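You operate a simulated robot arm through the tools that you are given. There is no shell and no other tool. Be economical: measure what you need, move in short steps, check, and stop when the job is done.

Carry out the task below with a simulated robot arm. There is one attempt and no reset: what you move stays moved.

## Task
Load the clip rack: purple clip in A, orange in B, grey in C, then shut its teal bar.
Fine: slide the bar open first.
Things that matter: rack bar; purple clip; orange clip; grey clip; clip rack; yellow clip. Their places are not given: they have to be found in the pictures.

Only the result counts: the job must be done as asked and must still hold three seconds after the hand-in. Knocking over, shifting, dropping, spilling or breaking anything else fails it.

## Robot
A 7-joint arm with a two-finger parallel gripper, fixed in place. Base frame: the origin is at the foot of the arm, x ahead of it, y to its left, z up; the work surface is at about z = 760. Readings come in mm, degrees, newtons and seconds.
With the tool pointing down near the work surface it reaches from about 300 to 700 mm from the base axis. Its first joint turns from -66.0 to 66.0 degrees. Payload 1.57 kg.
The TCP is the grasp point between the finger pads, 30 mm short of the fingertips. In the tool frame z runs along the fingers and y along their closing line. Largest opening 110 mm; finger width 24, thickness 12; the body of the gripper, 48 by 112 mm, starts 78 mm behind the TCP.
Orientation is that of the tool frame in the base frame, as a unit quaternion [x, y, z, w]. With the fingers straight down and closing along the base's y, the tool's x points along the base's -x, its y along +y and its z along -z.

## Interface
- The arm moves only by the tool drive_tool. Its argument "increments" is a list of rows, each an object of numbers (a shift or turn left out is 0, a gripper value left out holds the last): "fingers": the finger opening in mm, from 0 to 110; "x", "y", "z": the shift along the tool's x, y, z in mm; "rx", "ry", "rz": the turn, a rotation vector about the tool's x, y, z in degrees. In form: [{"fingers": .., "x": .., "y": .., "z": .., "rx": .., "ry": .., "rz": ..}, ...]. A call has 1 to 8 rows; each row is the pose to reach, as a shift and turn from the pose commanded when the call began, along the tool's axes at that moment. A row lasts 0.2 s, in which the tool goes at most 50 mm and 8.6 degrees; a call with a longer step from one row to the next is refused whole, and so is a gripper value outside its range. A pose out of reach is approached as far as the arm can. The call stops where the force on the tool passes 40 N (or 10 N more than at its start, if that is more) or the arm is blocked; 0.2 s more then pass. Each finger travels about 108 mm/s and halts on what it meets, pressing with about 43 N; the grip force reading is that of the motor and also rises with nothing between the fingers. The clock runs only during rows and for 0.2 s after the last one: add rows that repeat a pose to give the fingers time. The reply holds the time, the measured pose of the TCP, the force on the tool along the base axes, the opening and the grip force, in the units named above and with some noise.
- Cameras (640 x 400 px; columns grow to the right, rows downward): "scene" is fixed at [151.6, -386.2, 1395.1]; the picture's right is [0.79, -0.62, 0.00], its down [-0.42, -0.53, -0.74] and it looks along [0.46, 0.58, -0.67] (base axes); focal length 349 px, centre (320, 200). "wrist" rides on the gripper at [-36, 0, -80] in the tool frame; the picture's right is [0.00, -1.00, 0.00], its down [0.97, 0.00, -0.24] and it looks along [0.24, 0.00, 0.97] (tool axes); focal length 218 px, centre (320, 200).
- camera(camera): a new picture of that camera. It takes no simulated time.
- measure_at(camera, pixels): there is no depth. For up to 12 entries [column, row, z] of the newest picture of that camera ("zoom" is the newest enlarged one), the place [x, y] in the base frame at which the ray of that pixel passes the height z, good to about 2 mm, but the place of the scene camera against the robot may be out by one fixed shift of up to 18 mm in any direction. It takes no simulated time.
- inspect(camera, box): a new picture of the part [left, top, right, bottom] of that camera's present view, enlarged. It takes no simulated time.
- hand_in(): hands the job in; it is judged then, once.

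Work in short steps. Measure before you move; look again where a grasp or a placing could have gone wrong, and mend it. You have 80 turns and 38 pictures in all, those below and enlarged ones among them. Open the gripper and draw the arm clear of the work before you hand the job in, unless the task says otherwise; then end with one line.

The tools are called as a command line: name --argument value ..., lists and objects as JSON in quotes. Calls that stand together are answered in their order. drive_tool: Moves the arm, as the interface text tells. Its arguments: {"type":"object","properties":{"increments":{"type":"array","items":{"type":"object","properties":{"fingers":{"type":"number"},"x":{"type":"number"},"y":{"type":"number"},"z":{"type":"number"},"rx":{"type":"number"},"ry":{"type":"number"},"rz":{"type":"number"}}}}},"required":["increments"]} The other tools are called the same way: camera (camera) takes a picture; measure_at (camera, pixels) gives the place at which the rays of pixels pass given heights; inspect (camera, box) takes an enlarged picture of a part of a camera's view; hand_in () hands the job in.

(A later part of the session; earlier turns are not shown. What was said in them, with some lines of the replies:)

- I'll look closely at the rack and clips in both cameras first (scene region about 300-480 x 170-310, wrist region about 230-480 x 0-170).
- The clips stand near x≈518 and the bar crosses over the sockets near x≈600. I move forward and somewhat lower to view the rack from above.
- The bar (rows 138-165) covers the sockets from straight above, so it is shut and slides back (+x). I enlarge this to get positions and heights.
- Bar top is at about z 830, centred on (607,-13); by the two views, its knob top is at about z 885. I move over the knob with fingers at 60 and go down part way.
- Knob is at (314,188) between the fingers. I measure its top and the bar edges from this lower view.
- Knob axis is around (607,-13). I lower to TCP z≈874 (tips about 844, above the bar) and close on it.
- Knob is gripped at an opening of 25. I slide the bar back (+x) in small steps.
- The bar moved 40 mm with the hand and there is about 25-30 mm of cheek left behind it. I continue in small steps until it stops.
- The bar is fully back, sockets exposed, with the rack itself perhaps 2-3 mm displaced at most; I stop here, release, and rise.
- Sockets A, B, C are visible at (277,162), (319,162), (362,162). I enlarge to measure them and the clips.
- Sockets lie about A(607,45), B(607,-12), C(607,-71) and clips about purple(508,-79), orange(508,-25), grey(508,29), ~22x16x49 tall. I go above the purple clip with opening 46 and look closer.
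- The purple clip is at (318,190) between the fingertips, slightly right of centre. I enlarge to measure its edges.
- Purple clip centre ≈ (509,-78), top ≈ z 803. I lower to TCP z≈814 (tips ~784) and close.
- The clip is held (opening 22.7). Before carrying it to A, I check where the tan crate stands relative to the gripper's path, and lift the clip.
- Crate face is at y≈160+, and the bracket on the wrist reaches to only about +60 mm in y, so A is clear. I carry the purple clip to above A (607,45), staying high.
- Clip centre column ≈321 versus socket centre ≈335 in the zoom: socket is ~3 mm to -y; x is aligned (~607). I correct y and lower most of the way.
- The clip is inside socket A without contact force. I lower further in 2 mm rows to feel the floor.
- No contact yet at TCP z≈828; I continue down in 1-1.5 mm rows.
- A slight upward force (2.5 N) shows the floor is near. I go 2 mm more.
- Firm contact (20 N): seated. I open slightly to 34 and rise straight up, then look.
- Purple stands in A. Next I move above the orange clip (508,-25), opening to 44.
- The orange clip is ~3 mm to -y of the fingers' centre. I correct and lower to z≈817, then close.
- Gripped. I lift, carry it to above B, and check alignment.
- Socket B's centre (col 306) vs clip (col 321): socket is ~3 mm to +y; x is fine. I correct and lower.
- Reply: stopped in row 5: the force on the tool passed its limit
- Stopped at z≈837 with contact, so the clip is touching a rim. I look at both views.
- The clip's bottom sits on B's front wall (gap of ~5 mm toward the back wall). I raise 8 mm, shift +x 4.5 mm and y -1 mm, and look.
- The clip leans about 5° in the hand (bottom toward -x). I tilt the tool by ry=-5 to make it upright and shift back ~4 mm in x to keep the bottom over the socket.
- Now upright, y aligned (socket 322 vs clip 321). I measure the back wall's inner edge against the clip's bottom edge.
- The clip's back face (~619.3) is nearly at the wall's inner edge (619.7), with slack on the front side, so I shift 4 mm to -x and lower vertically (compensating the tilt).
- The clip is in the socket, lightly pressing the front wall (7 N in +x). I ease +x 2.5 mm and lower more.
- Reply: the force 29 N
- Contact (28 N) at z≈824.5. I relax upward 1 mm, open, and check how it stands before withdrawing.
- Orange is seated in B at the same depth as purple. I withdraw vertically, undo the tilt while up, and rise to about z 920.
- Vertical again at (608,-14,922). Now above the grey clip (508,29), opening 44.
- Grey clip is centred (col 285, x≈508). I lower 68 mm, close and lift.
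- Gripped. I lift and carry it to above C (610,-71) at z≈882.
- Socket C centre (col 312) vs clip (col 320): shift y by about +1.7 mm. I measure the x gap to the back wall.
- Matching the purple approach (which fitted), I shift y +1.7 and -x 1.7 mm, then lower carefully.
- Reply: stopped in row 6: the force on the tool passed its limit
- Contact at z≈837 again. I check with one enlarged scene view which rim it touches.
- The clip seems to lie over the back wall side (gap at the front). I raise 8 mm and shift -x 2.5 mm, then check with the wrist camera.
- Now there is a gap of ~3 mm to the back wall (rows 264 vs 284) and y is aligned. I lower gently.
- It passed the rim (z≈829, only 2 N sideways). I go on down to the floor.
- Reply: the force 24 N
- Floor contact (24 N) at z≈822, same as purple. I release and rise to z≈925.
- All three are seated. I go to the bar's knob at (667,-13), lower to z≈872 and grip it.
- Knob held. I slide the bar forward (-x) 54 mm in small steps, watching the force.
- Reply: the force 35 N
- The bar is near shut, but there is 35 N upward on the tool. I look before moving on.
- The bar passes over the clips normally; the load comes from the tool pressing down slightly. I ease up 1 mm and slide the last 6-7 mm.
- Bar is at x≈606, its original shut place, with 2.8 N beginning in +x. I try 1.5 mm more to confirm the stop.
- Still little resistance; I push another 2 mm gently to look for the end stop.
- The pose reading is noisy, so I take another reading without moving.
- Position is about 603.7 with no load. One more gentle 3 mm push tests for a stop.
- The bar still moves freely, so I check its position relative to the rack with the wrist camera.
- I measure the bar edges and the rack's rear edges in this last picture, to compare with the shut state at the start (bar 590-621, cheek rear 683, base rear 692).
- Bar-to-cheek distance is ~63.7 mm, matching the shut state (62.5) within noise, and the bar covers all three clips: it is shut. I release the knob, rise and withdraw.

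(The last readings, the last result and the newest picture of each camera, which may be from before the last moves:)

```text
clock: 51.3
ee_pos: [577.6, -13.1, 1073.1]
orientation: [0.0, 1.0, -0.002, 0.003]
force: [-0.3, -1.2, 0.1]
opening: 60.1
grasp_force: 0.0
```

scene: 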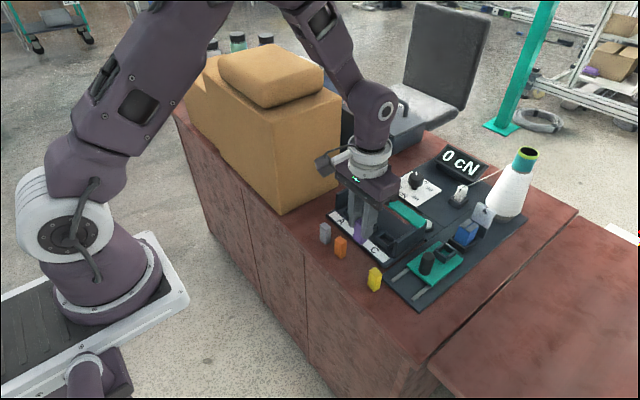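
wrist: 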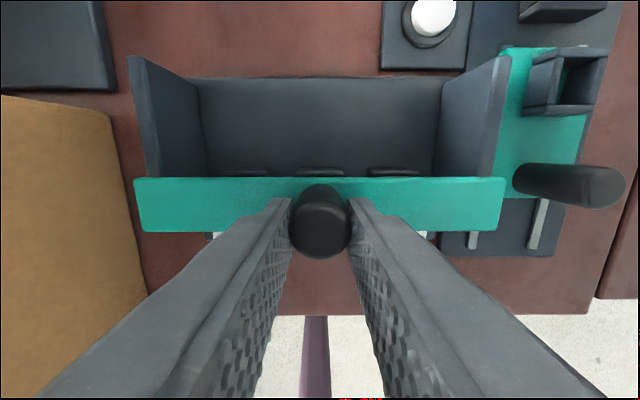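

The gripper is open and the arm is clear of the rack, so I hand the job in.

hand_in

```text
The job is handed in.
```

I handed the job in with purple in A, orange in B and grey in C, and the teal bar slid shut over them. I felt no hard end stop when shutting the bar. I judged it shut because it sits where it did at the start to within measuring error. The rack itself may have shifted about 3 mm while I moved the bar.
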